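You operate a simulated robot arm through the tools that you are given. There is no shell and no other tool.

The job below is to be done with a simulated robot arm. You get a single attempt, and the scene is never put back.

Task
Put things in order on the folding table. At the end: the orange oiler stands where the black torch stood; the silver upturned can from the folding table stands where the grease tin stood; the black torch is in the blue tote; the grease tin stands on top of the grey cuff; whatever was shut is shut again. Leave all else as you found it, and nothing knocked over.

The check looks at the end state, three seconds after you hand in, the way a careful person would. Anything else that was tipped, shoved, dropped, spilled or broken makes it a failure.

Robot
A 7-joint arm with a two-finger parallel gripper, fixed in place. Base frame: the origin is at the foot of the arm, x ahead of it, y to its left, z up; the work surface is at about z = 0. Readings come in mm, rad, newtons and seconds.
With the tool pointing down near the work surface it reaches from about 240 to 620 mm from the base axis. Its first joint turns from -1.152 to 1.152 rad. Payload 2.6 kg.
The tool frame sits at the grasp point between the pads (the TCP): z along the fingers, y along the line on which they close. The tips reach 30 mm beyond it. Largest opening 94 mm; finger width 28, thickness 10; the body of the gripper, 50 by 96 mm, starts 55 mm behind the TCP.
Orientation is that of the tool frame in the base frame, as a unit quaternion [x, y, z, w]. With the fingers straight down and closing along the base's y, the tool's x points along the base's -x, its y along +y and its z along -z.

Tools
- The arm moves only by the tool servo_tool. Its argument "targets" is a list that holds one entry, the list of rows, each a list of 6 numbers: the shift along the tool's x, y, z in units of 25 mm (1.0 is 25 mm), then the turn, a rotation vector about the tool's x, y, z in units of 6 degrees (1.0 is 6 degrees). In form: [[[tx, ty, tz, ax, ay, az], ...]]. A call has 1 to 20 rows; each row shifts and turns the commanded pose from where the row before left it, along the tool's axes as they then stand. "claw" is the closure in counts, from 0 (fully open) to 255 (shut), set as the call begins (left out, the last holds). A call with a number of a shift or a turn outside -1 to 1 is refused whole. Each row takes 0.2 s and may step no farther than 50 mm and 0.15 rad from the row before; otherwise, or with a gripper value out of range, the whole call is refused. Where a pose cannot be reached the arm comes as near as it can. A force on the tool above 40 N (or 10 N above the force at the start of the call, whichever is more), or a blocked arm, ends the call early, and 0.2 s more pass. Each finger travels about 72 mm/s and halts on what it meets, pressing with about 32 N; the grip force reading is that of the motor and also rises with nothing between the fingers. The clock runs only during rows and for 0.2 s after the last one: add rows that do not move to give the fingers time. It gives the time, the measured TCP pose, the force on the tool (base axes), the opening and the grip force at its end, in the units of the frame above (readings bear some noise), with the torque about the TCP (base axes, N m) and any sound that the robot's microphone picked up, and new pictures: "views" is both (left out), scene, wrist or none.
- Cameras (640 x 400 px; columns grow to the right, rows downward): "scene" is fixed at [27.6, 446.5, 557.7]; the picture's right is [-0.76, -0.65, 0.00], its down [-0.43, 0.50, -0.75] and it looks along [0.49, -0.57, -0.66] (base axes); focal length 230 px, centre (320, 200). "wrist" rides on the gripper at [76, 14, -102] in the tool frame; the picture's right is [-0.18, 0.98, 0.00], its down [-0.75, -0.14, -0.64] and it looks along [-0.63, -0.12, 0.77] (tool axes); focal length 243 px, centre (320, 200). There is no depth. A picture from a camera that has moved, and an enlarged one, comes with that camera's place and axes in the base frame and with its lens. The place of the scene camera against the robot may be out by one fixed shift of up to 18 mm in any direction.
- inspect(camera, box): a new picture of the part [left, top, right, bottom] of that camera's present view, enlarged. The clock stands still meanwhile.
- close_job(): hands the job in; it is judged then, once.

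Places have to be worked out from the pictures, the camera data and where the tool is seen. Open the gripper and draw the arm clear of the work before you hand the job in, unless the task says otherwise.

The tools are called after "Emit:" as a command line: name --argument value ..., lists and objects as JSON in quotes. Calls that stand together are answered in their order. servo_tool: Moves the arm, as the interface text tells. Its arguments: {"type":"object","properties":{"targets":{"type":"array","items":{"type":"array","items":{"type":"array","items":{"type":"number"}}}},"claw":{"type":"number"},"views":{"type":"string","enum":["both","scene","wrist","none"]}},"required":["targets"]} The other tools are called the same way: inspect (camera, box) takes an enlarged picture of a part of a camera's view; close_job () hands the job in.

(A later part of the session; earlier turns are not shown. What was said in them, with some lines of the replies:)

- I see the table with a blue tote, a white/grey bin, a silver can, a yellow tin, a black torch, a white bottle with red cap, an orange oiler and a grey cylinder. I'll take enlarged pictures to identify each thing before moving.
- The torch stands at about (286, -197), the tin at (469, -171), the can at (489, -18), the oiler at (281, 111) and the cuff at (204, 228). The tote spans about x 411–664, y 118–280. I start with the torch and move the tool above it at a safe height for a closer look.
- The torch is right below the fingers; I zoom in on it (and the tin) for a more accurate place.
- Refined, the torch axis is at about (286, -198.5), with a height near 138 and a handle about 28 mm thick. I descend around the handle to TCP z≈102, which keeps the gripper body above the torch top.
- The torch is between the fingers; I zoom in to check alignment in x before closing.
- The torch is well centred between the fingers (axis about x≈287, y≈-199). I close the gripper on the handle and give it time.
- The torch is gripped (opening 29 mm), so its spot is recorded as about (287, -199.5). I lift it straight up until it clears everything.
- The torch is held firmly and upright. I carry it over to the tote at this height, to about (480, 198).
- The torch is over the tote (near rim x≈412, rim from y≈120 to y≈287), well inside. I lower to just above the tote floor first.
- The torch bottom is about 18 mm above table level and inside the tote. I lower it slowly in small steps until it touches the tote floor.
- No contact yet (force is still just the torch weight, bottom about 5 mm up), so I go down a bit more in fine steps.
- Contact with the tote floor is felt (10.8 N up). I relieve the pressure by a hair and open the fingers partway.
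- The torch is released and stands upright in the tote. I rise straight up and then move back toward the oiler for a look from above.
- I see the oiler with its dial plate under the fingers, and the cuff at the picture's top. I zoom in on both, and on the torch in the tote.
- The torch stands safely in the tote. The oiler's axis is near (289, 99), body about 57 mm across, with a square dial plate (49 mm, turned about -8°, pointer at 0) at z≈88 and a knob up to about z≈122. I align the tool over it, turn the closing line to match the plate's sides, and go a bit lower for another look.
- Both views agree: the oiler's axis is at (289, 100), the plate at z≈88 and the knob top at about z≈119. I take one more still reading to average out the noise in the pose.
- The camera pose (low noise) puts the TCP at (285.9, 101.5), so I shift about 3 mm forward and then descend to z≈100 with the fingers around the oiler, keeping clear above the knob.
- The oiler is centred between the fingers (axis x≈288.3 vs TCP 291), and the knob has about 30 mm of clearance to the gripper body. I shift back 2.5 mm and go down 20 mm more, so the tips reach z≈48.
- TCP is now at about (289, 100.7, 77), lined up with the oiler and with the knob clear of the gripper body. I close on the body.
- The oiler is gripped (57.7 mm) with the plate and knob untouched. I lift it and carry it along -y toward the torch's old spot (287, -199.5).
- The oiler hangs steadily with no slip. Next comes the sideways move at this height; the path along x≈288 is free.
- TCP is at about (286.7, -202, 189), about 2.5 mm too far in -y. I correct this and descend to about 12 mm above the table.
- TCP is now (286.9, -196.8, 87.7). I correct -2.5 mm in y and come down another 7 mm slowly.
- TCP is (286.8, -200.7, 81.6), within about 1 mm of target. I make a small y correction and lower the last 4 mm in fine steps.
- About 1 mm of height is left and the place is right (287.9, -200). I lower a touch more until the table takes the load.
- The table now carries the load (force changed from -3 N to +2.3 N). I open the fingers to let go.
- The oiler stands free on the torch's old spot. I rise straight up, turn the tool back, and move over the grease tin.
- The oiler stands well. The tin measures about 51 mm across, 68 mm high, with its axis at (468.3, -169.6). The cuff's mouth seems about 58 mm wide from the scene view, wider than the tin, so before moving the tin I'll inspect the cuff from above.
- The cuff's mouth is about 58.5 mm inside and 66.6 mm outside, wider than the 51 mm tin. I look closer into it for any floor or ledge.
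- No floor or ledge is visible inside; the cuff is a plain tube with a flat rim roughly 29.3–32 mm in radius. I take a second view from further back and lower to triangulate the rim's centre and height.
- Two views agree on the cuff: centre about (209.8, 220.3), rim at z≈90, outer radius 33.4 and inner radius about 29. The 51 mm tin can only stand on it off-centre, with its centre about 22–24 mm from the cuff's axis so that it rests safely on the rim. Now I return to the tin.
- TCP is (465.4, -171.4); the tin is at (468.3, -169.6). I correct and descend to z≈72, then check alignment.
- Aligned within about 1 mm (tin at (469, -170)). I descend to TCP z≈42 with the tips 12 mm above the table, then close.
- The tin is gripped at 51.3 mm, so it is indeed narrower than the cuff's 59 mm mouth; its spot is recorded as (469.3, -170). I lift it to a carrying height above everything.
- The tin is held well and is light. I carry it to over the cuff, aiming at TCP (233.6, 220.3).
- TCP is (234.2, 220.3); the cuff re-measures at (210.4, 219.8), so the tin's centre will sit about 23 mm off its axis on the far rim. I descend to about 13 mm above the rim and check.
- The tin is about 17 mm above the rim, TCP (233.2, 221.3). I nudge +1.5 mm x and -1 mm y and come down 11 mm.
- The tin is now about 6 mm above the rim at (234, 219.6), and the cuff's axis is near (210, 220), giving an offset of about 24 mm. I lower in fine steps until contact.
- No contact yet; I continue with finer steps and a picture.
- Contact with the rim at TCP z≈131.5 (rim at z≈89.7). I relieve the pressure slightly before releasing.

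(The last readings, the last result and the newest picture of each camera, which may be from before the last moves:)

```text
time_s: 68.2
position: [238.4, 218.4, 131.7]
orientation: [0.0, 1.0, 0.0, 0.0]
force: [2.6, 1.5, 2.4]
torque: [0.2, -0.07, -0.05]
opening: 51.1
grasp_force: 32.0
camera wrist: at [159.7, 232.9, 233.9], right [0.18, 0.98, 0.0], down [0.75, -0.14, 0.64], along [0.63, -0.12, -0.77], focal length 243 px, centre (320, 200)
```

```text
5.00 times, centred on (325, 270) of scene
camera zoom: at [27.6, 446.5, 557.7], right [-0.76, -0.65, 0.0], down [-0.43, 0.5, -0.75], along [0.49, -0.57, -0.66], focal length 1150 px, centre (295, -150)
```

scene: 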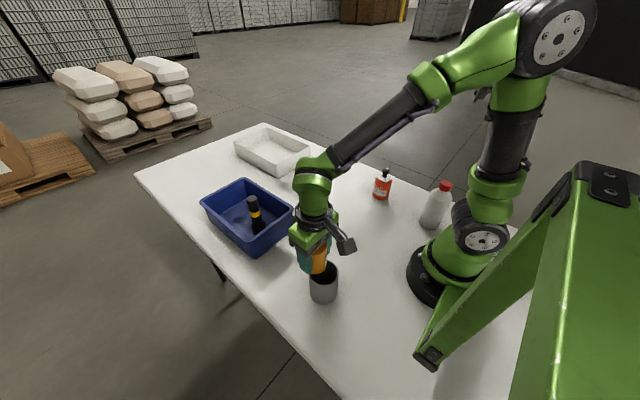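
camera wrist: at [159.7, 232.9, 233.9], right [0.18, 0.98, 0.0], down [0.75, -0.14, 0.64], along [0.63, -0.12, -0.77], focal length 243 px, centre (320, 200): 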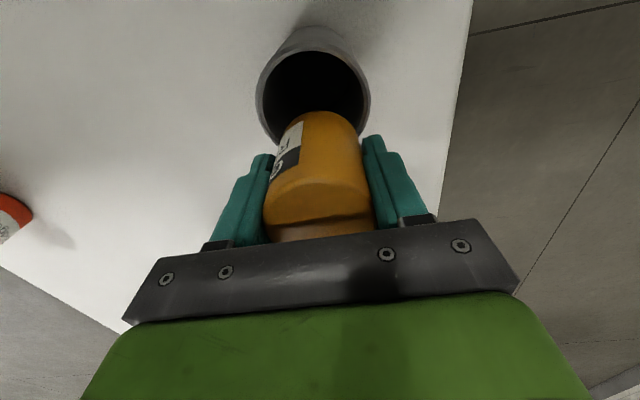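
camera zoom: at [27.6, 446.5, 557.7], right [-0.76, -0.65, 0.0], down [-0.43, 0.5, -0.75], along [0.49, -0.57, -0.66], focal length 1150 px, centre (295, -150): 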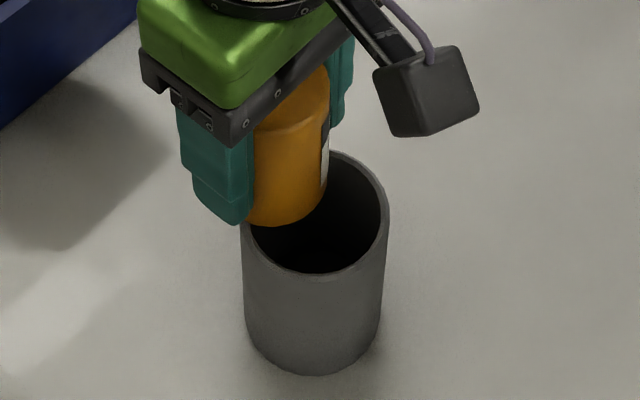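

The tin sits upright on the rim, but by this view its offset is about 26 mm, slightly more than I want. I lift 2 mm, shift 2.5 mm back toward the cuff's axis, and set it down again.

Emit:
servo_tool --targets '[[[0, 0, -0.1, 0, 0, 0], [0.1, 0.03, 0, 0, 0, 0], [0, 0, 0, 0, 0, 0], [0, 0, 0, 0, 0, 0]]]' --claw 255 --views "wrist"

```text
time_s: 69.2
position: [234.1, 218.9, 134.6]
orientation: [0.0, 1.0, -0.001, 0.0]
force: [-0.1, -0.8, -1.4]
torque: [0.01, 0.02, -0.02]
opening: 51.3
grasp_force: 32.1
camera wrist: at [157.4, 234.3, 235.6], right [0.18, 0.98, 0.0], down [0.75, -0.14, 0.64], along [0.63, -0.12, -0.77], focal length 243 px, centre (320, 200)
```

wrist: 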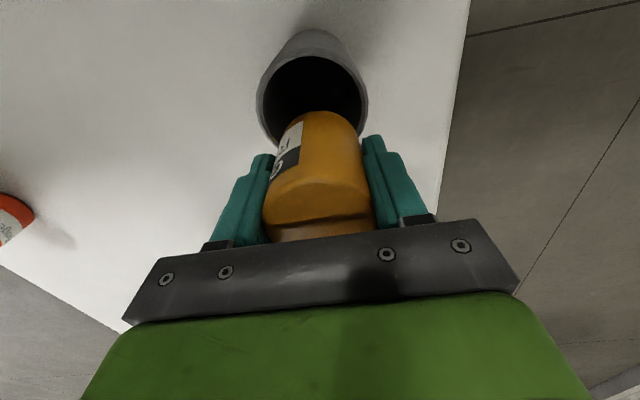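

Now the tin's centre is at about (233.5, 220.3), 24 mm from the cuff's axis. I lower it onto the rim again.

Emit:
servo_tool --targets '[[[0, 0, 0.04, 0, 0, 0], [0, 0, 0.04, 0, 0, 0], [0, 0, 0, 0, 0, 0]]]' --claw 255 --views "wrist"

```text
time_s: 70.0
position: [233.3, 219.2, 132.8]
orientation: [0.0, 1.0, 0.001, 0.001]
force: [-0.1, -0.9, -1.7]
torque: [0.0, -0.02, 0.02]
opening: 51.1
grasp_force: 32.2
camera wrist: at [157.4, 233.6, 234.5], right [0.18, 0.98, 0.0], down [0.75, -0.14, 0.64], along [0.63, -0.12, -0.77], focal length 243 px, centre (320, 200)
```

wrist: 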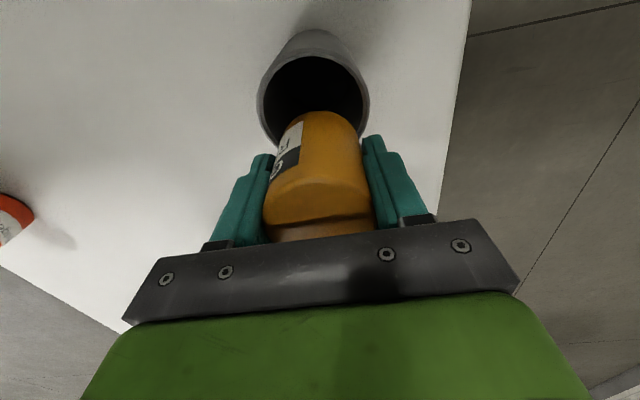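

Still about 1 mm above the rim with no contact force; I lower a bit more.

Emit:
servo_tool --targets '[[[0, 0, 0.03, 0, 0, 0], [0, 0, 0.02, 0, 0, 0], [0, 0, 0, 0, 0, 0]]]' --claw 255 --views "none"

```text
time_s: 70.8
position: [234.5, 219.8, 132.1]
orientation: [0.001, 1.0, 0.0, 0.0]
force: [-1.9, -3.5, 12.2]
torque: [-0.17, 0.23, -0.01]
opening: 51.2
grasp_force: 31.5
```

Contact again (12 N). I ease off a hair and look before releasing.

Emit:
servo_tool --targets '[[[0, 0, -0.025, 0, 0, 0], [0, 0, 0, 0, 0, 0], [0, 0, 0, 0, 0, 0]]]' --claw 255 --views "wrist"

Emit:
inspect --camera "wrist" --box '[240, 10, 400, 170]'

```text
time_s: 71.6
position: [234.2, 219.9, 131.9]
orientation: [0.0, 1.0, 0.001, 0.0]
force: [0.8, -0.4, 10.3]
torque: [-0.01, 0.05, 0.02]
opening: 50.9
grasp_force: 31.9
camera wrist: at [157.2, 233.7, 233.5], right [0.18, 0.98, 0.0], down [0.75, -0.14, 0.64], along [0.63, -0.12, -0.77], focal length 243 px, centre (320, 200)
```

wrist: 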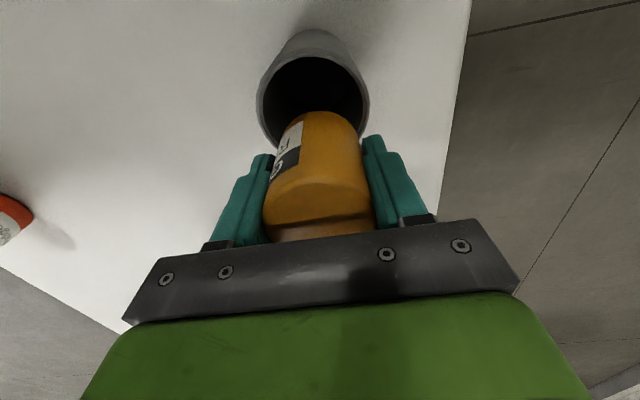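

```text
2.50 times, centred on (320, 90) of wrist
camera zoom: at [157.2, 233.7, 233.5], right [0.18, 0.98, 0.0], down [0.75, -0.14, 0.64], along [0.63, -0.12, -0.77], focal length 606 px, centre (320, 475)
```

zoom: 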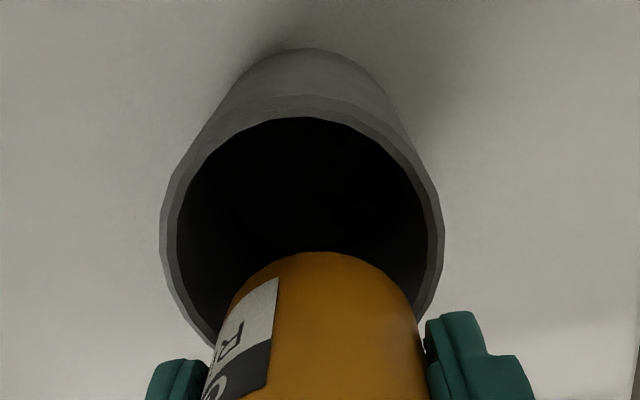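

The tin sits with an offset of about 24 mm, upright, and side forces are near zero. I open the fingers a little to release.

Emit:
servo_tool --targets '[[[0, 0, 0, 0, 0, 0], [0, 0, 0, 0, 0, 0], [0, 0, 0, 0, 0, 0], [0, 0, 0, 0, 0, 0]]]' --claw 90 --views "both"

Emit:
inspect --camera "wrist" --box '[220, 10, 420, 240]'

Emit:
inspect --camera "scene" --box '[280, 220, 370, 310]'

```text
time_s: 72.6
position: [234.0, 219.3, 130.5]
orientation: [0.0, 1.0, 0.001, 0.0]
force: [0.5, 0.0, 0.9]
torque: [-0.01, 0.02, -0.02]
opening: 60.8
grasp_force: 0.0
camera wrist: at [157.0, 233.6, 233.4], right [0.18, 0.98, 0.0], down [0.75, -0.14, 0.64], along [0.63, -0.12, -0.77], focal length 243 px, centre (320, 200)
```

scene: 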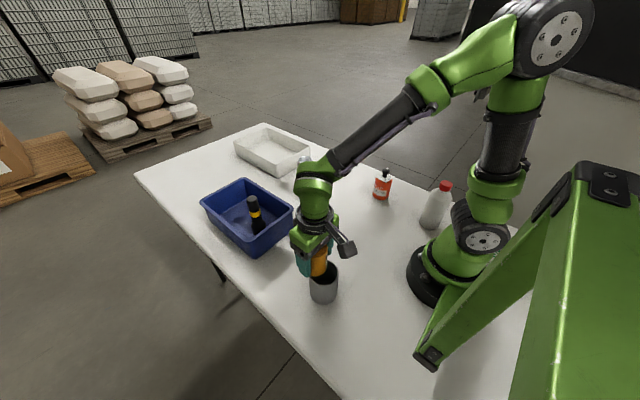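
wrist: 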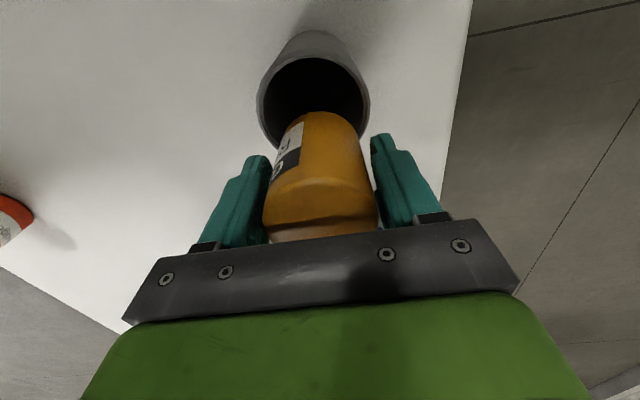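

```text
1.74 times, centred on (320, 125) of wrist
camera zoom: at [157.0, 233.6, 233.4], right [0.18, 0.98, 0.0], down [0.75, -0.14, 0.64], along [0.63, -0.12, -0.77], focal length 422 px, centre (320, 330)
```

zoom: 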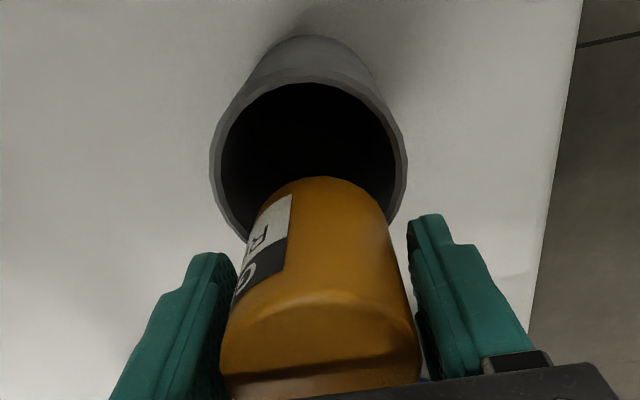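

```text
4.44 times, centred on (325, 265) of scene
camera zoom: at [27.6, 446.5, 557.7], right [-0.76, -0.65, 0.0], down [-0.43, 0.5, -0.75], along [0.49, -0.57, -0.66], focal length 1022 px, centre (298, -89)
```

zoom: 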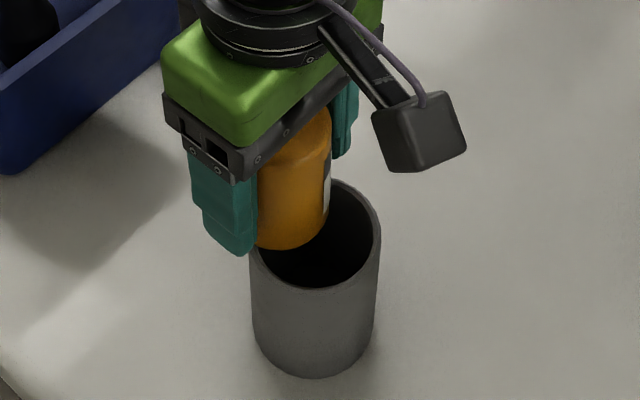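

The tin stands on its own on the cuff's rim. I open fully, wait a moment, then rise straight up.

Emit:
servo_tool --targets '[[[0, 0, 0, 0, 0, 0], [0, 0, 0, 0, 0, 0], [0, 0, -0.3, 0, 0, 0], [0, 0, -0.5, 0, 0, 0], [0, 0, -0.8, 0, 0, 0], [0, 0, -0.8, 0, 0, 0], [0, 0, -0.8, 0, 0, 0], [0, 0, -0.8, 0, 0, 0], [0, 0, 0, 0, 0, 0]]]' --claw 0 --views "both"

Emit:
inspect --camera "scene" --box '[280, 220, 370, 310]'

Emit:
inspect --camera "wrist" --box '[240, 0, 420, 140]'

```text
time_s: 74.6
position: [234.5, 219.9, 231.0]
orientation: [0.0, 1.0, -0.001, 0.0]
force: [0.5, -0.4, 0.2]
torque: [0.0, -0.01, 0.02]
opening: 94.0
grasp_force: 0.0
camera wrist: at [158.4, 234.2, 333.5], right [0.18, 0.98, 0.0], down [0.75, -0.14, 0.64], along [0.63, -0.12, -0.77], focal length 243 px, centre (320, 200)
```

scene: 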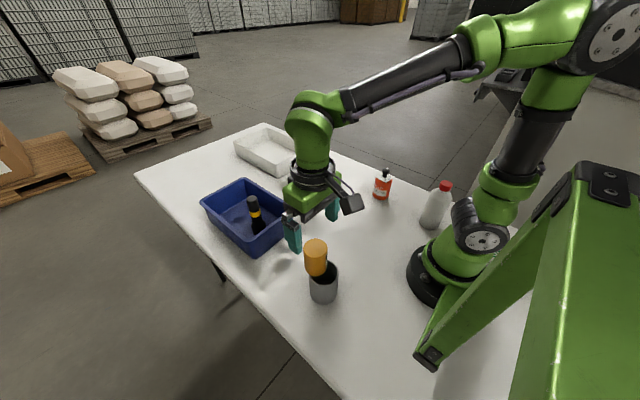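
wrist: 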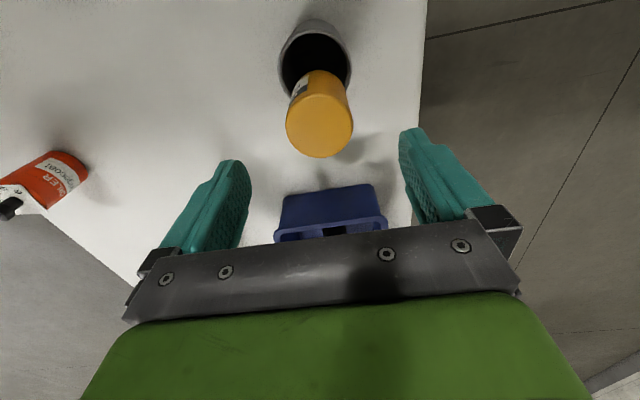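

```text
4.44 times, centred on (325, 265) of scene
camera zoom: at [27.6, 446.5, 557.7], right [-0.76, -0.65, 0.0], down [-0.43, 0.5, -0.75], along [0.49, -0.57, -0.66], focal length 1022 px, centre (298, -89)
```

zoom: 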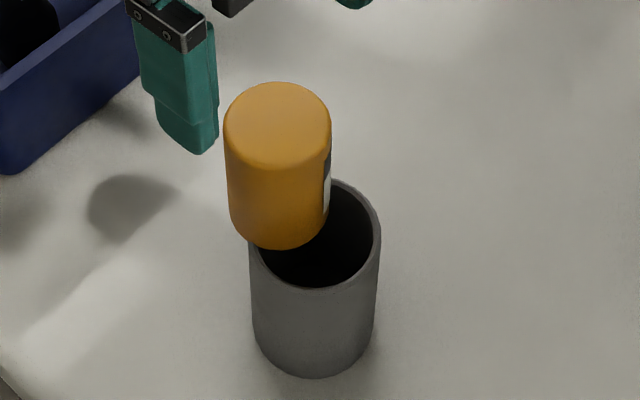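

```text
2.86 times, centred on (330, 70) of wrist
camera zoom: at [158.4, 234.2, 333.5], right [0.18, 0.98, 0.0], down [0.75, -0.14, 0.64], along [0.63, -0.12, -0.77], focal length 693 px, centre (291, 571)
```

zoom: 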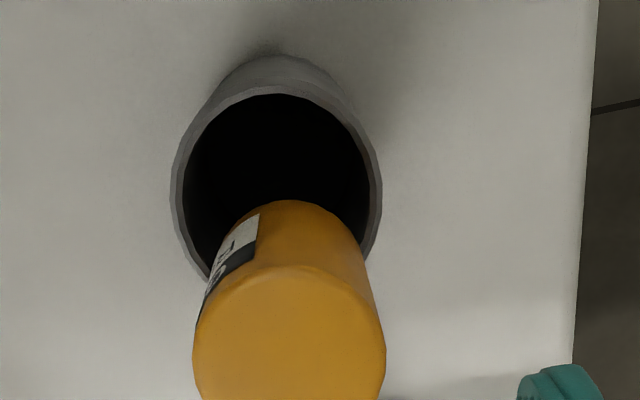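

The tin stands level on the cuff. Next is the can: I rise a little and move over it for a closer look.

Emit:
servo_tool --targets '[[[0, 0, -0.8, 0, 0, 0], [0, 0, -0.8, 0, 0, 0], [-0.92, -0.858, 0, 0, 0, 0], [-0.92, -0.858, 0, 0, 0, 0], [-0.92, -0.858, 0, 0, 0, 0], [-0.92, -0.858, 0, 0, 0, 0], [-0.92, -0.858, 0, 0, 0, 0], [-0.92, -0.858, 0, 0, 0, 0], [-0.92, -0.858, 0, 0, 0, 0], [-0.92, -0.858, 0, 0, 0, 0], [-0.92, -0.858, 0, 0, 0, 0], [-0.92, -0.858, 0, 0, 0, 0], [-0.92, -0.858, 0, 0, 0, 0], [0, 0, 0, 0, 0, 0], [0, 0, 0, 0, 0, 0]]]' --claw 0 --views "both"

Emit:
inspect --camera "wrist" --box '[240, 20, 400, 160]'

```text
time_s: 77.8
position: [485.2, -16.6, 272.6]
orientation: [0.0, 1.0, -0.001, -0.001]
force: [-0.5, 0.4, 0.4]
torque: [0.02, -0.01, -0.03]
opening: 94.0
grasp_force: 0.1
camera wrist: at [408.2, -2.4, 374.1], right [0.18, 0.98, 0.0], down [0.75, -0.14, 0.64], along [0.63, -0.12, -0.77], focal length 243 px, centre (320, 200)
```

scene: 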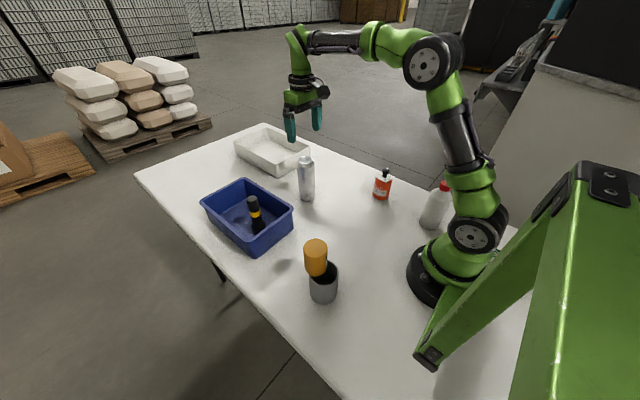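
wrist: 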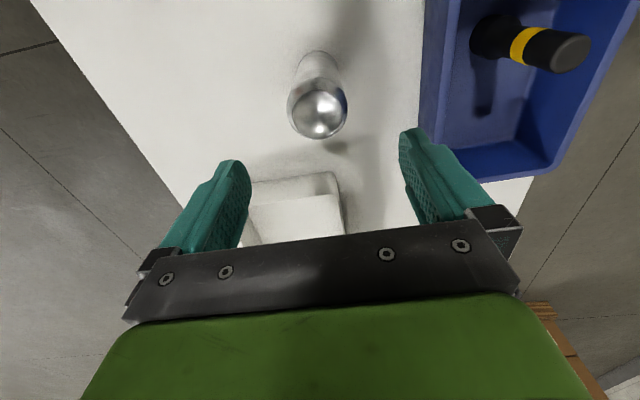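

```text
2.86 times, centred on (320, 90) of wrist
camera zoom: at [408.2, -2.4, 374.1], right [0.18, 0.98, 0.0], down [0.75, -0.14, 0.64], along [0.63, -0.12, -0.77], focal length 693 px, centre (320, 514)
```

zoom: 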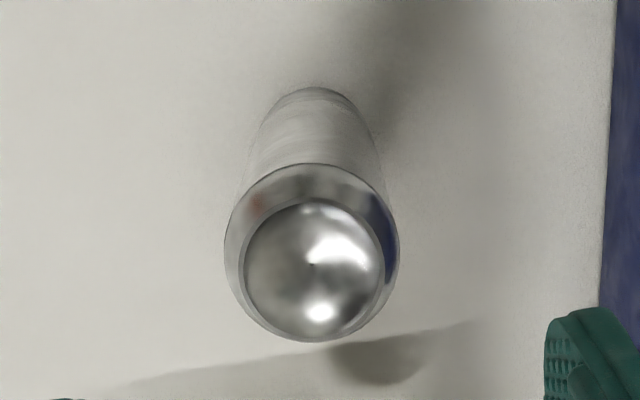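

The can (dome up) has its axis at about (488.2, -19.3), height about 157, diameter about 58. I correct the position and go down until the tips are just above the can top, then verify.

Emit:
servo_tool --targets '[[[-0.16, -0.112, 0, 0, 0, 0], [0, 0, 0.74, 0, 0, 0], [0, 0, 0.74, 0, 0, 0], [0, 0, 0.74, 0, 0, 0], [0, 0, 0.74, 0, 0, 0], [0, 0, 0, 0, 0, 0], [0, 0, 0, 0, 0, 0]]]' --claw 0 --views "both"

Emit:
inspect --camera "wrist" --box '[220, 40, 420, 240]'

```text
time_s: 79.4
position: [490.3, -19.3, 196.2]
orientation: [0.001, 1.0, 0.0, 0.0]
force: [0.6, 0.4, -0.5]
torque: [-0.02, 0.02, 0.03]
opening: 94.0
grasp_force: 0.1
camera wrist: at [414.0, -4.2, 298.7], right [0.18, 0.98, 0.0], down [0.75, -0.14, 0.64], along [0.63, -0.12, -0.77], focal length 243 px, centre (320, 200)
```

scene: 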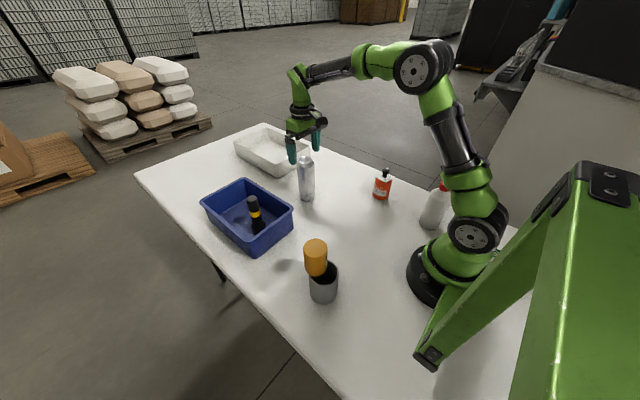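
wrist: 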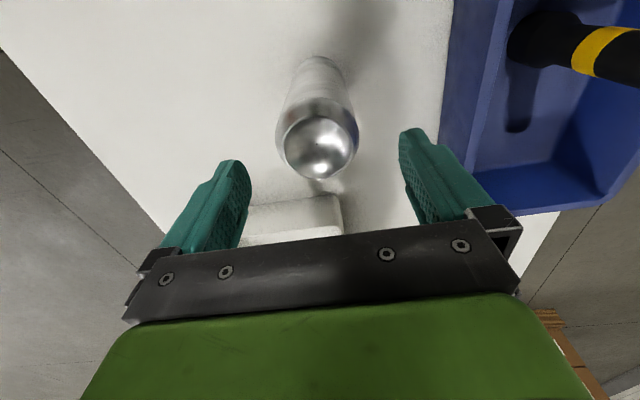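

```text
2.00 times, centred on (320, 140) of wrist
camera zoom: at [414.0, -4.2, 298.7], right [0.18, 0.98, 0.0], down [0.75, -0.14, 0.64], along [0.63, -0.12, -0.77], focal length 485 px, centre (320, 320)
```

zoom: 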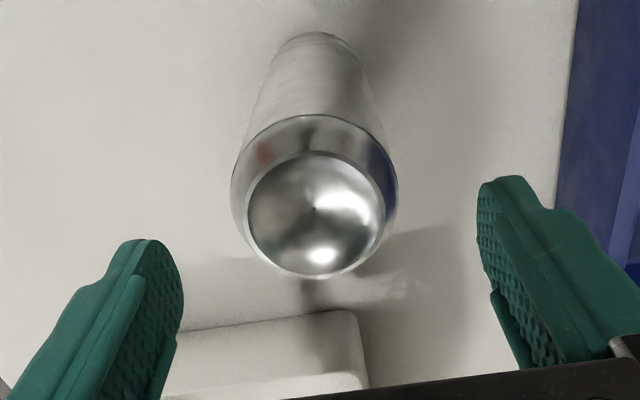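

The can's axis re-measures at (490, -19.3), and the TCP is at (490, -18.2). I shift 1 mm and go down to TCP z≈116 (gripper body about 14 mm above the can's top).

Emit:
servo_tool --targets '[[[0, -0.04, 0, 0, 0, 0], [0, 0, 0.805, 0, 0, 0], [0, 0, 0.805, 0, 0, 0], [0, 0, 0.805, 0, 0, 0], [0, 0, 0.805, 0, 0, 0], [0, 0, 0, 0, 0, 0], [0, 0, 0, 0, 0, 0]]]' --claw 0 --views "both"

Emit:
inspect --camera "scene" --box '[250, 110, 370, 220]'

```text
time_s: 81.0
position: [490.8, -19.7, 116.0]
orientation: [0.0, 1.0, 0.0, 0.001]
force: [0.7, -0.1, 0.6]
torque: [0.01, 0.02, -0.01]
opening: 94.1
grasp_force: 0.0
camera wrist: at [413.3, -5.2, 218.1], right [0.18, 0.98, 0.0], down [0.75, -0.14, 0.64], along [0.63, -0.12, -0.77], focal length 243 px, centre (320, 200)
```

scene: 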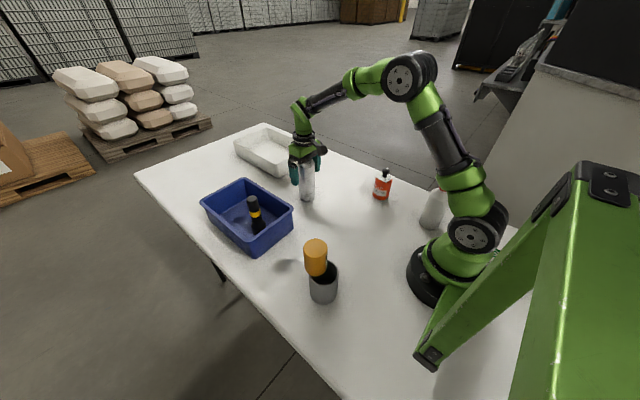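
wrist: 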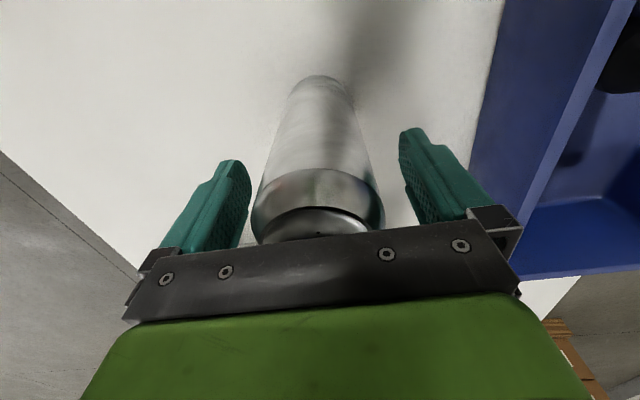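

```text
3.64 times, centred on (310, 165) of scene
camera zoom: at [27.6, 446.5, 557.7], right [-0.76, -0.65, 0.0], down [-0.43, 0.5, -0.75], along [0.49, -0.57, -0.66], focal length 836 px, centre (356, 327)
```

zoom: 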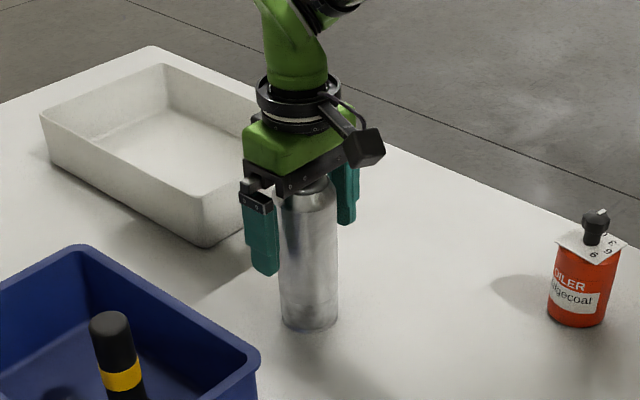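

The can is centred between the fingers with clearance above it. I close on it.

Emit:
servo_tool --targets '[[[0, 0, 0, 0, 0, 0], [0, 0, 0, 0, 0, 0], [0, 0, 0, 0, 0, 0], [0, 0, 0, 0, 0, 0], [0, 0, 0, 0, 0, 0]]]' --claw 255 --views "both"

Emit:
inspect --camera "wrist" --box '[220, 60, 420, 250]'

```text
time_s: 82.2
position: [489.2, -20.2, 117.1]
orientation: [0.0, 1.0, 0.0, 0.0]
force: [0.6, 0.2, 0.5]
torque: [-0.03, 0.0, -0.03]
opening: 57.9
grasp_force: 32.0
camera wrist: at [413.4, -5.2, 218.3], right [0.18, 0.98, 0.0], down [0.75, -0.14, 0.64], along [0.63, -0.12, -0.77], focal length 243 px, centre (320, 200)
```

scene: 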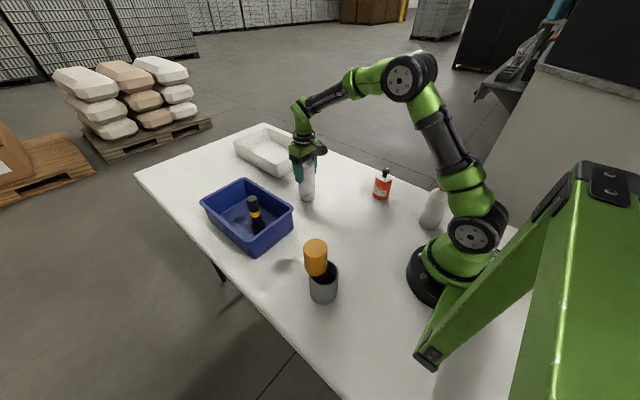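
wrist: 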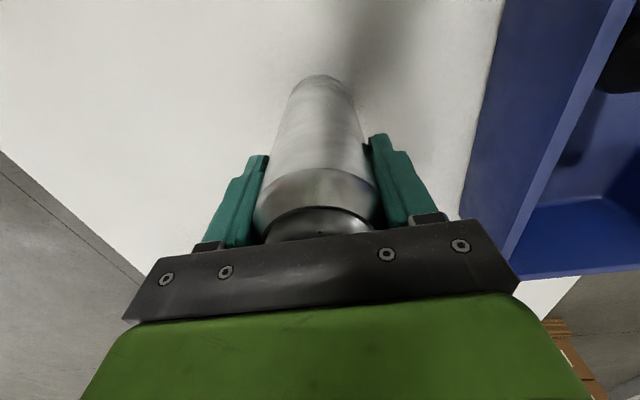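

```text
2.11 times, centred on (320, 155) of wrist
camera zoom: at [413.4, -5.2, 218.3], right [0.18, 0.98, 0.0], down [0.75, -0.14, 0.64], along [0.63, -0.12, -0.77], focal length 511 px, centre (320, 295)
```

zoom: 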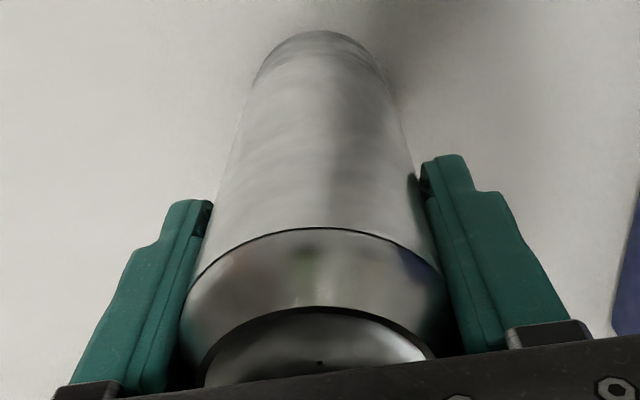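

The can is gripped (57.9 mm) at TCP (489.4, -19.2, 116.3). I lift it 80 mm and carry it to above the tin's old spot (469.5, -170).

Emit:
servo_tool --targets '[[[0, 0, -0.4, 0, 0, 0], [0, 0, -0.7, 0, 0, 0], [0, 0, -0.7, 0, 0, 0], [0, 0, -0.7, 0, 0, 0], [0, 0, -0.7, 0, 0, 0], [0, 0, 0, 0, 0, 0], [0.0985, -0.754, 0, 0, 0, 0], [0.0985, -0.754, 0, 0, 0, 0], [0.0985, -0.754, 0, 0, 0, 0], [0.0985, -0.754, 0, 0, 0, 0], [0.0985, -0.754, 0, 0, 0, 0], [0.0985, -0.754, 0, 0, 0, 0], [0.0985, -0.754, 0, 0, 0, 0], [0.0985, -0.754, 0, 0, 0, 0], [0, 0, 0, 0, 0, 0], [0, 0, 0, 0, 0, 0]]]' --claw 255 --views "both"

```text
time_s: 85.6
position: [472.3, -172.2, 198.2]
orientation: [0.0, 1.0, 0.001, 0.0]
force: [-0.1, 0.4, 0.1]
torque: [0.01, 0.0, 0.01]
opening: 57.9
grasp_force: 31.7
camera wrist: at [395.2, -157.0, 299.8], right [0.18, 0.98, 0.0], down [0.75, -0.14, 0.64], along [0.63, -0.12, -0.77], focal length 243 px, centre (320, 200)
```

scene: 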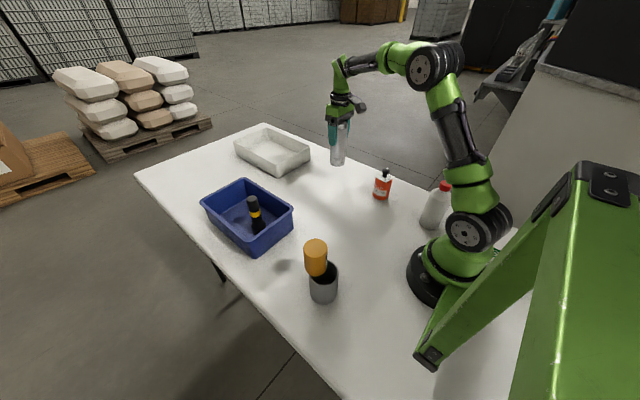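
wrist: 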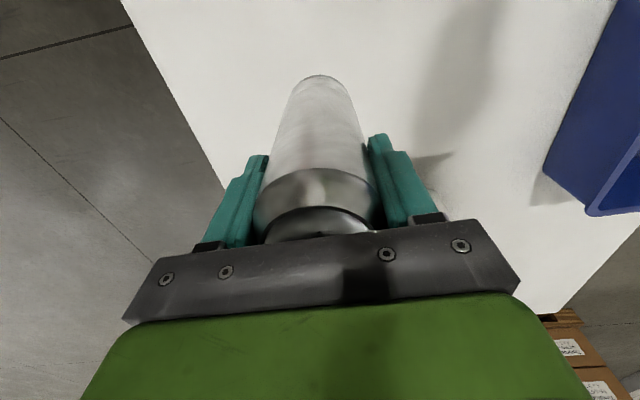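

The can hangs steady and is light. I check that nothing was left at its old place, while correcting by about 1.5 mm and descending to roughly 12 mm above the table.

Emit:
servo_tool --targets '[[[0.06, 0.04, 0, 0, 0, 0], [0, 0, 0.69, 0, 0, 0], [0, 0, 0.69, 0, 0, 0], [0, 0, 0.69, 0, 0, 0], [0, 0, 0.69, 0, 0, 0], [0, 0, 0, 0, 0, 0], [0, 0, 0, 0, 0, 0]]]' --claw 255 --views "both"

Emit:
inspect --camera "scene" --box '[240, 110, 400, 220]'

```text
time_s: 87.2
position: [469.5, -168.6, 128.4]
orientation: [-0.001, 1.0, 0.0, 0.0]
force: [0.3, 1.2, 0.2]
torque: [0.01, 0.02, -0.01]
opening: 57.6
grasp_force: 32.3
camera wrist: at [393.1, -154.2, 230.9], right [0.18, 0.98, 0.0], down [0.75, -0.14, 0.64], along [0.63, -0.12, -0.77], focal length 243 px, centre (320, 200)
```

scene: 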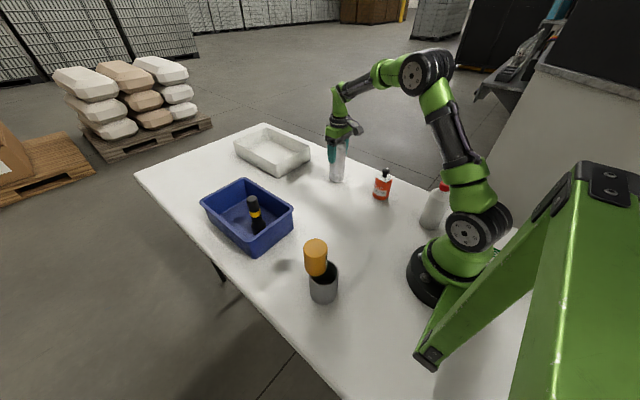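
wrist: 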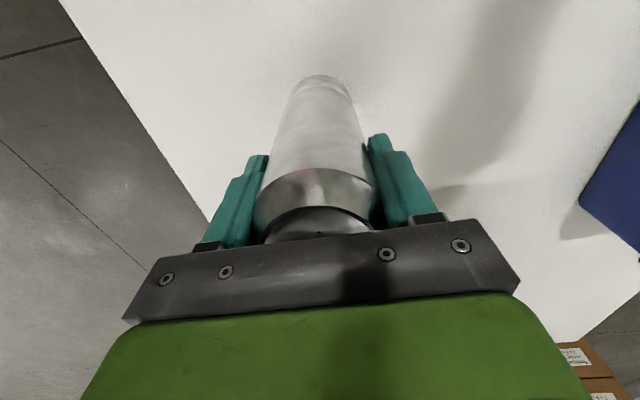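

```text
3.64 times, centred on (320, 165) of scene
camera zoom: at [27.6, 446.5, 557.7], right [-0.76, -0.65, 0.0], down [-0.43, 0.5, -0.75], along [0.49, -0.57, -0.66], focal length 836 px, centre (320, 327)
```

zoom: 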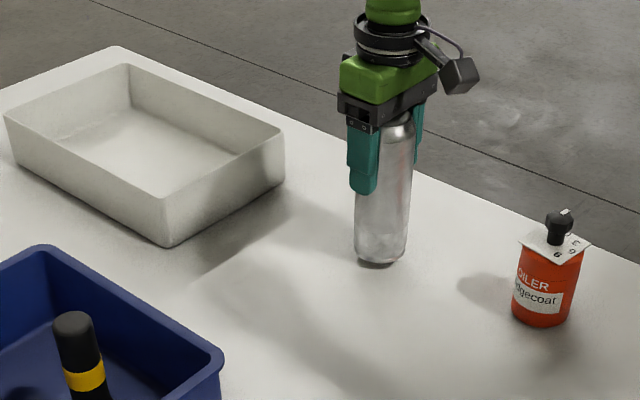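

Nothing was under the can. TCP is (469.1, -168.2); I correct -1.8 mm in y and lower 10 mm more.

Emit:
servo_tool --targets '[[[-0.02, -0.06, 0, 0, 0, 0], [0, 0, 0.16, 0, 0, 0], [0, 0, 0.14, 0, 0, 0], [0, 0, 0.1, 0, 0, 0], [0, 0, 0, 0, 0, 0], [0, 0, 0, 0, 0, 0]]]' --claw 255 --views "wrist"

```text
time_s: 88.6
position: [469.4, -170.4, 117.9]
orientation: [0.0, 1.0, -0.001, 0.0]
force: [-0.3, -1.1, -0.1]
torque: [-0.01, 0.0, -0.02]
opening: 57.7
grasp_force: 32.3
camera wrist: at [392.9, -156.0, 219.7], right [0.18, 0.98, 0.0], down [0.75, -0.14, 0.64], along [0.63, -0.12, -0.77], focal length 243 px, centre (320, 200)
```

wrist: 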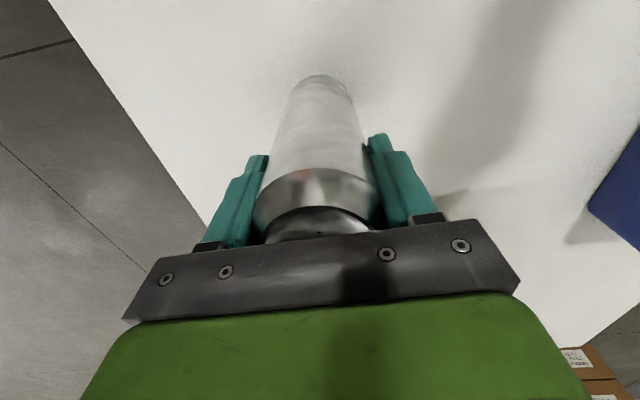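

TCP is (468.9, -170, 117.7), right on target, with the can about 1.4 mm up. I lower in tiny steps until contact.

Emit:
servo_tool --targets '[[[0, 0, 0.03, 0, 0, 0], [0, 0, 0.03, 0, 0, 0], [0, 0, 0, 0, 0, 0]]]' --claw 255 --views "none"

```text
time_s: 89.4
position: [470.7, -171.0, 115.9]
orientation: [-0.001, 1.0, 0.0, 0.0]
force: [-0.3, -0.2, 1.4]
torque: [0.02, -0.03, 0.01]
opening: 57.5
grasp_force: 32.0
```

There may be light contact (+1.4 N). One more small step to make sure the can is seated.

Emit:
servo_tool --targets '[[[0, 0, 0.025, 0, 0, 0], [0, 0, 0, 0, 0, 0], [0, 0, 0, 0, 0, 0]]]' --claw 255 --views "wrist"

```text
time_s: 90.2
position: [469.1, -171.1, 117.1]
orientation: [0.0, 1.0, -0.001, 0.001]
force: [-1.0, -1.3, 10.3]
torque: [-0.03, 0.14, 0.11]
opening: 57.5
grasp_force: 32.0
camera wrist: at [392.7, -156.7, 218.0], right [0.18, 0.98, 0.0], down [0.75, -0.14, 0.64], along [0.63, -0.12, -0.77], focal length 243 px, centre (320, 200)
```

wrist: 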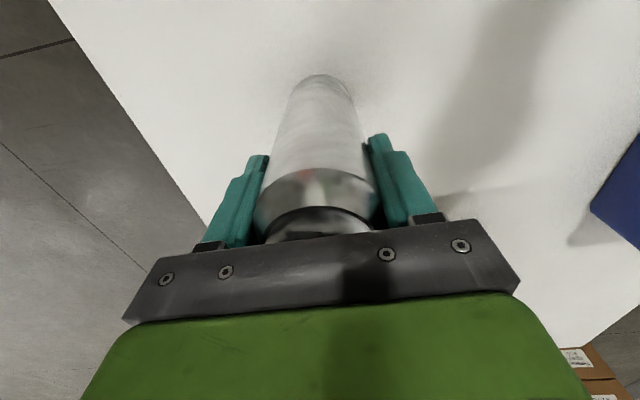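

The can is seated (10 N up). I ease off a hair and then open the fingers.

Emit:
servo_tool --targets '[[[0, 0, -0.025, 0, 0, 0], [0, 0, 0, 0, 0, 0]]]' --claw 255 --views "none"

Emit:
servo_tool --targets '[[[0, 0, 0, 0, 0, 0], [0, 0, 0, 0, 0, 0], [0, 0, 0, 0, 0, 0], [0, 0, 0, 0, 0, 0]]]' --claw 0 --views "both"

```text
time_s: 90.8
position: [468.9, -171.0, 115.7]
orientation: [0.0, 1.0, 0.0, 0.0]
force: [1.3, -1.4, 3.9]
torque: [-0.15, -0.21, 0.01]
opening: 57.8
grasp_force: 32.0
```

```text
time_s: 91.8
position: [470.2, -171.3, 117.0]
orientation: [0.0, 1.0, 0.0, 0.0]
force: [-0.4, -0.8, 0.3]
torque: [-0.01, -0.02, 0.01]
opening: 94.0
grasp_force: 0.1
camera wrist: at [392.8, -156.8, 218.4], right [0.18, 0.98, 0.0], down [0.75, -0.14, 0.64], along [0.63, -0.12, -0.77], focal length 243 px, centre (320, 200)
```

scene: 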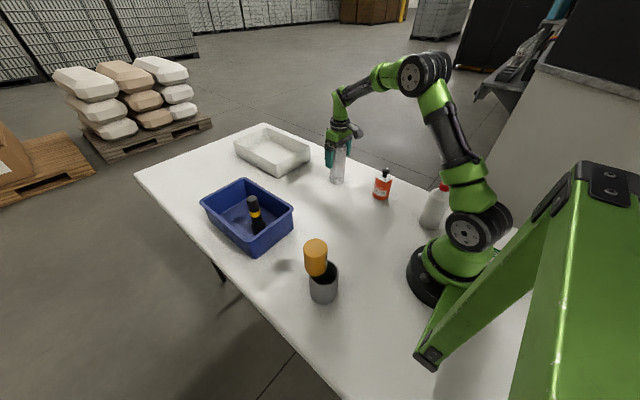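
wrist: 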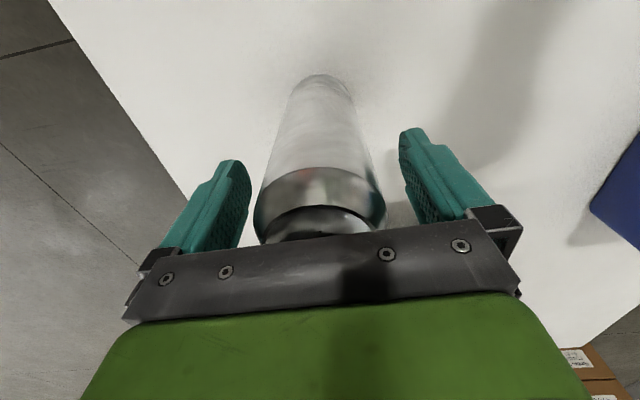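

The can stands free on the tin's old spot. I rise straight up well clear of it and draw back toward the starting pose.

Emit:
servo_tool --targets '[[[0, 0, -0.4, 0, 0, 0], [0, 0, -0.8, 0, 0, 0], [0, 0, -0.9, 0, 0, 0], [0, 0, -0.9, 0, 0, 0], [0, 0, -0.9, 0, 0, 0], [0, 0, -0.9, 0, 0, 0], [0, 0, -0.9, 0, 0, 0], [0, 0, -0.9, 0, 0, 0], [0, 0, -0.9, 0, 0, 0], [0, 0, -0.9, 0, 0, 0], [0.8, 0.25, -0.6, 0, 0, 0], [0.8, 0.25, -0.6, 0, 0, 0], [0.8, 0.25, -0.3, 0, 0, 0], [0.8, 0.25, 0, 0, 0, 0], [0.8, 0.25, 0, 0, 0, 0], [0.8, 0.25, 0, 0, 0, 0], [0, 0, 0, 0, 0, 0], [0, 0, 0, 0, 0, 0]]]' --claw 0 --views "both"

Emit:
inspect --camera "scene" --box '[270, 130, 460, 310]'

Emit:
inspect --camera "scene" --box '[280, 220, 370, 310]'

Emit:
inspect --camera "wrist" --box '[200, 0, 480, 200]'

```text
time_s: 95.6
position: [350.6, -134.9, 364.0]
orientation: [0.0, 1.0, 0.0, 0.0]
force: [0.0, -0.2, -0.4]
torque: [0.01, -0.02, 0.01]
opening: 94.2
grasp_force: 0.1
camera wrist: at [273.7, -120.9, 465.7], right [0.18, 0.98, 0.0], down [0.75, -0.14, 0.64], along [0.63, -0.12, -0.77], focal length 243 px, centre (320, 200)
```

scene: 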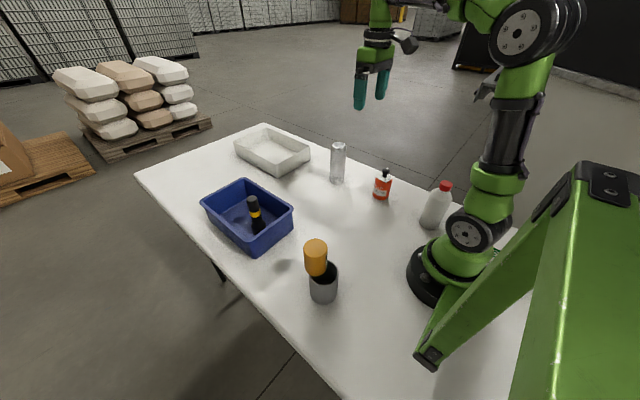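
wrist: 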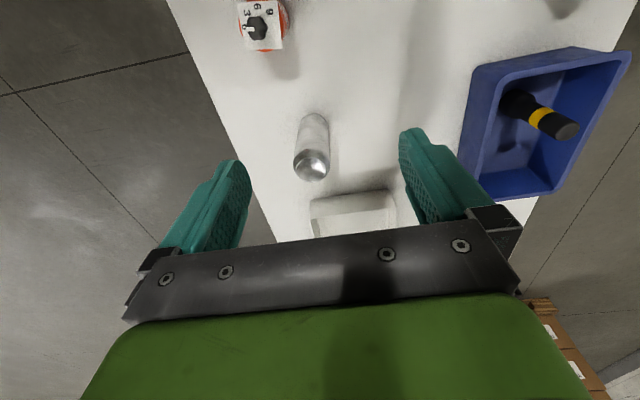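

```text
2.22 times, centred on (365, 220) of scene
camera zoom: at [27.6, 446.5, 557.7], right [-0.76, -0.65, 0.0], down [-0.43, 0.5, -0.75], along [0.49, -0.57, -0.66], focal length 511 px, centre (220, 156)
```

zoom: 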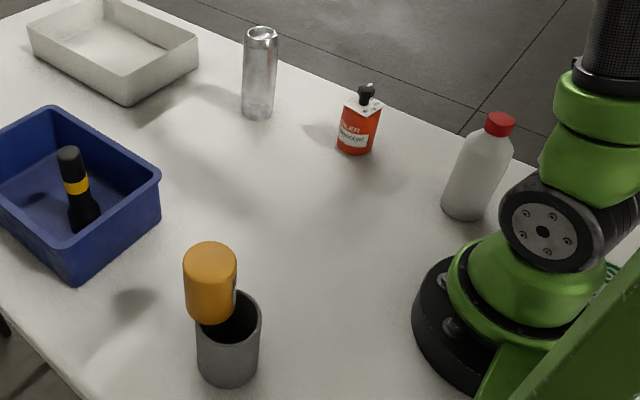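

```text
4.44 times, centred on (325, 265) of scene
camera zoom: at [27.6, 446.5, 557.7], right [-0.76, -0.65, 0.0], down [-0.43, 0.5, -0.75], along [0.49, -0.57, -0.66], focal length 1022 px, centre (298, -89)
```

zoom: 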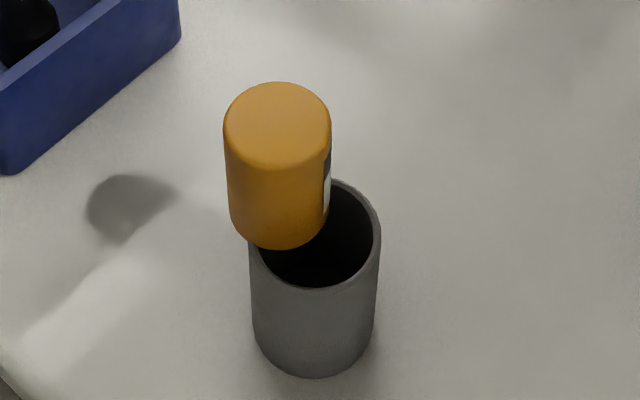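

```text
2.00 times, centred on (340, 100) of wrist
camera zoom: at [273.7, -120.9, 465.7], right [0.18, 0.98, 0.0], down [0.75, -0.14, 0.64], along [0.63, -0.12, -0.77], focal length 485 px, centre (280, 400)
```

zoom: 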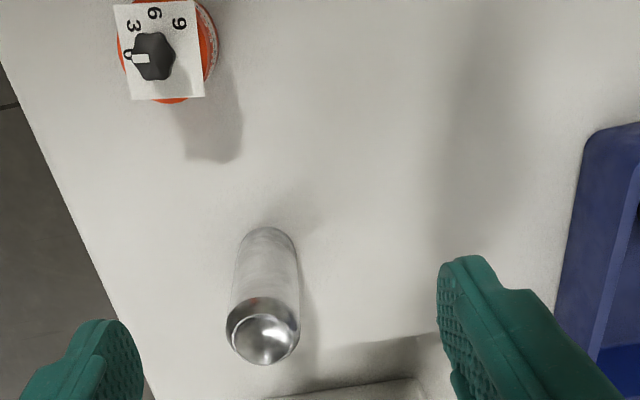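

All is in place: the oiler on the torch's old spot (dial still at 0), the can dome-up on the tin's old spot, the torch standing in the tote, and the tin upright and unchanged on the cuff for over 20 s. The gripper is open and clear, and the other items are where they were, so I hand the job in.

Emit:
close_job

```text
The job is handed in.
```

All four moves are done and the job is handed in. Nothing was knocked over, and the gripper is open and clear of the table.

- **Orange oiler:** it stands where the black torch stood, within about 1 mm. Its dial still points at 0, as I found it.
- **Silver can:** it stands where the grease tin stood, still upturned. Nothing was underneath it.
- **Black torch:** it stands upright in the blue tote.
- **Grease tin:** it stands upright on top of the grey cuff, but off-centre. The tin is 51 mm across and the cuff's mouth is about 59 mm, so it would have dropped inside if centred. I set it about 24 mm to one side, resting on the rim, and it overhangs the cuff's edge by about 16 mm. It was still standing about 20 seconds after I let go, when I took the last pictures.

I found no lid or drawer that needed opening. I did not touch the white bin or the bottle.
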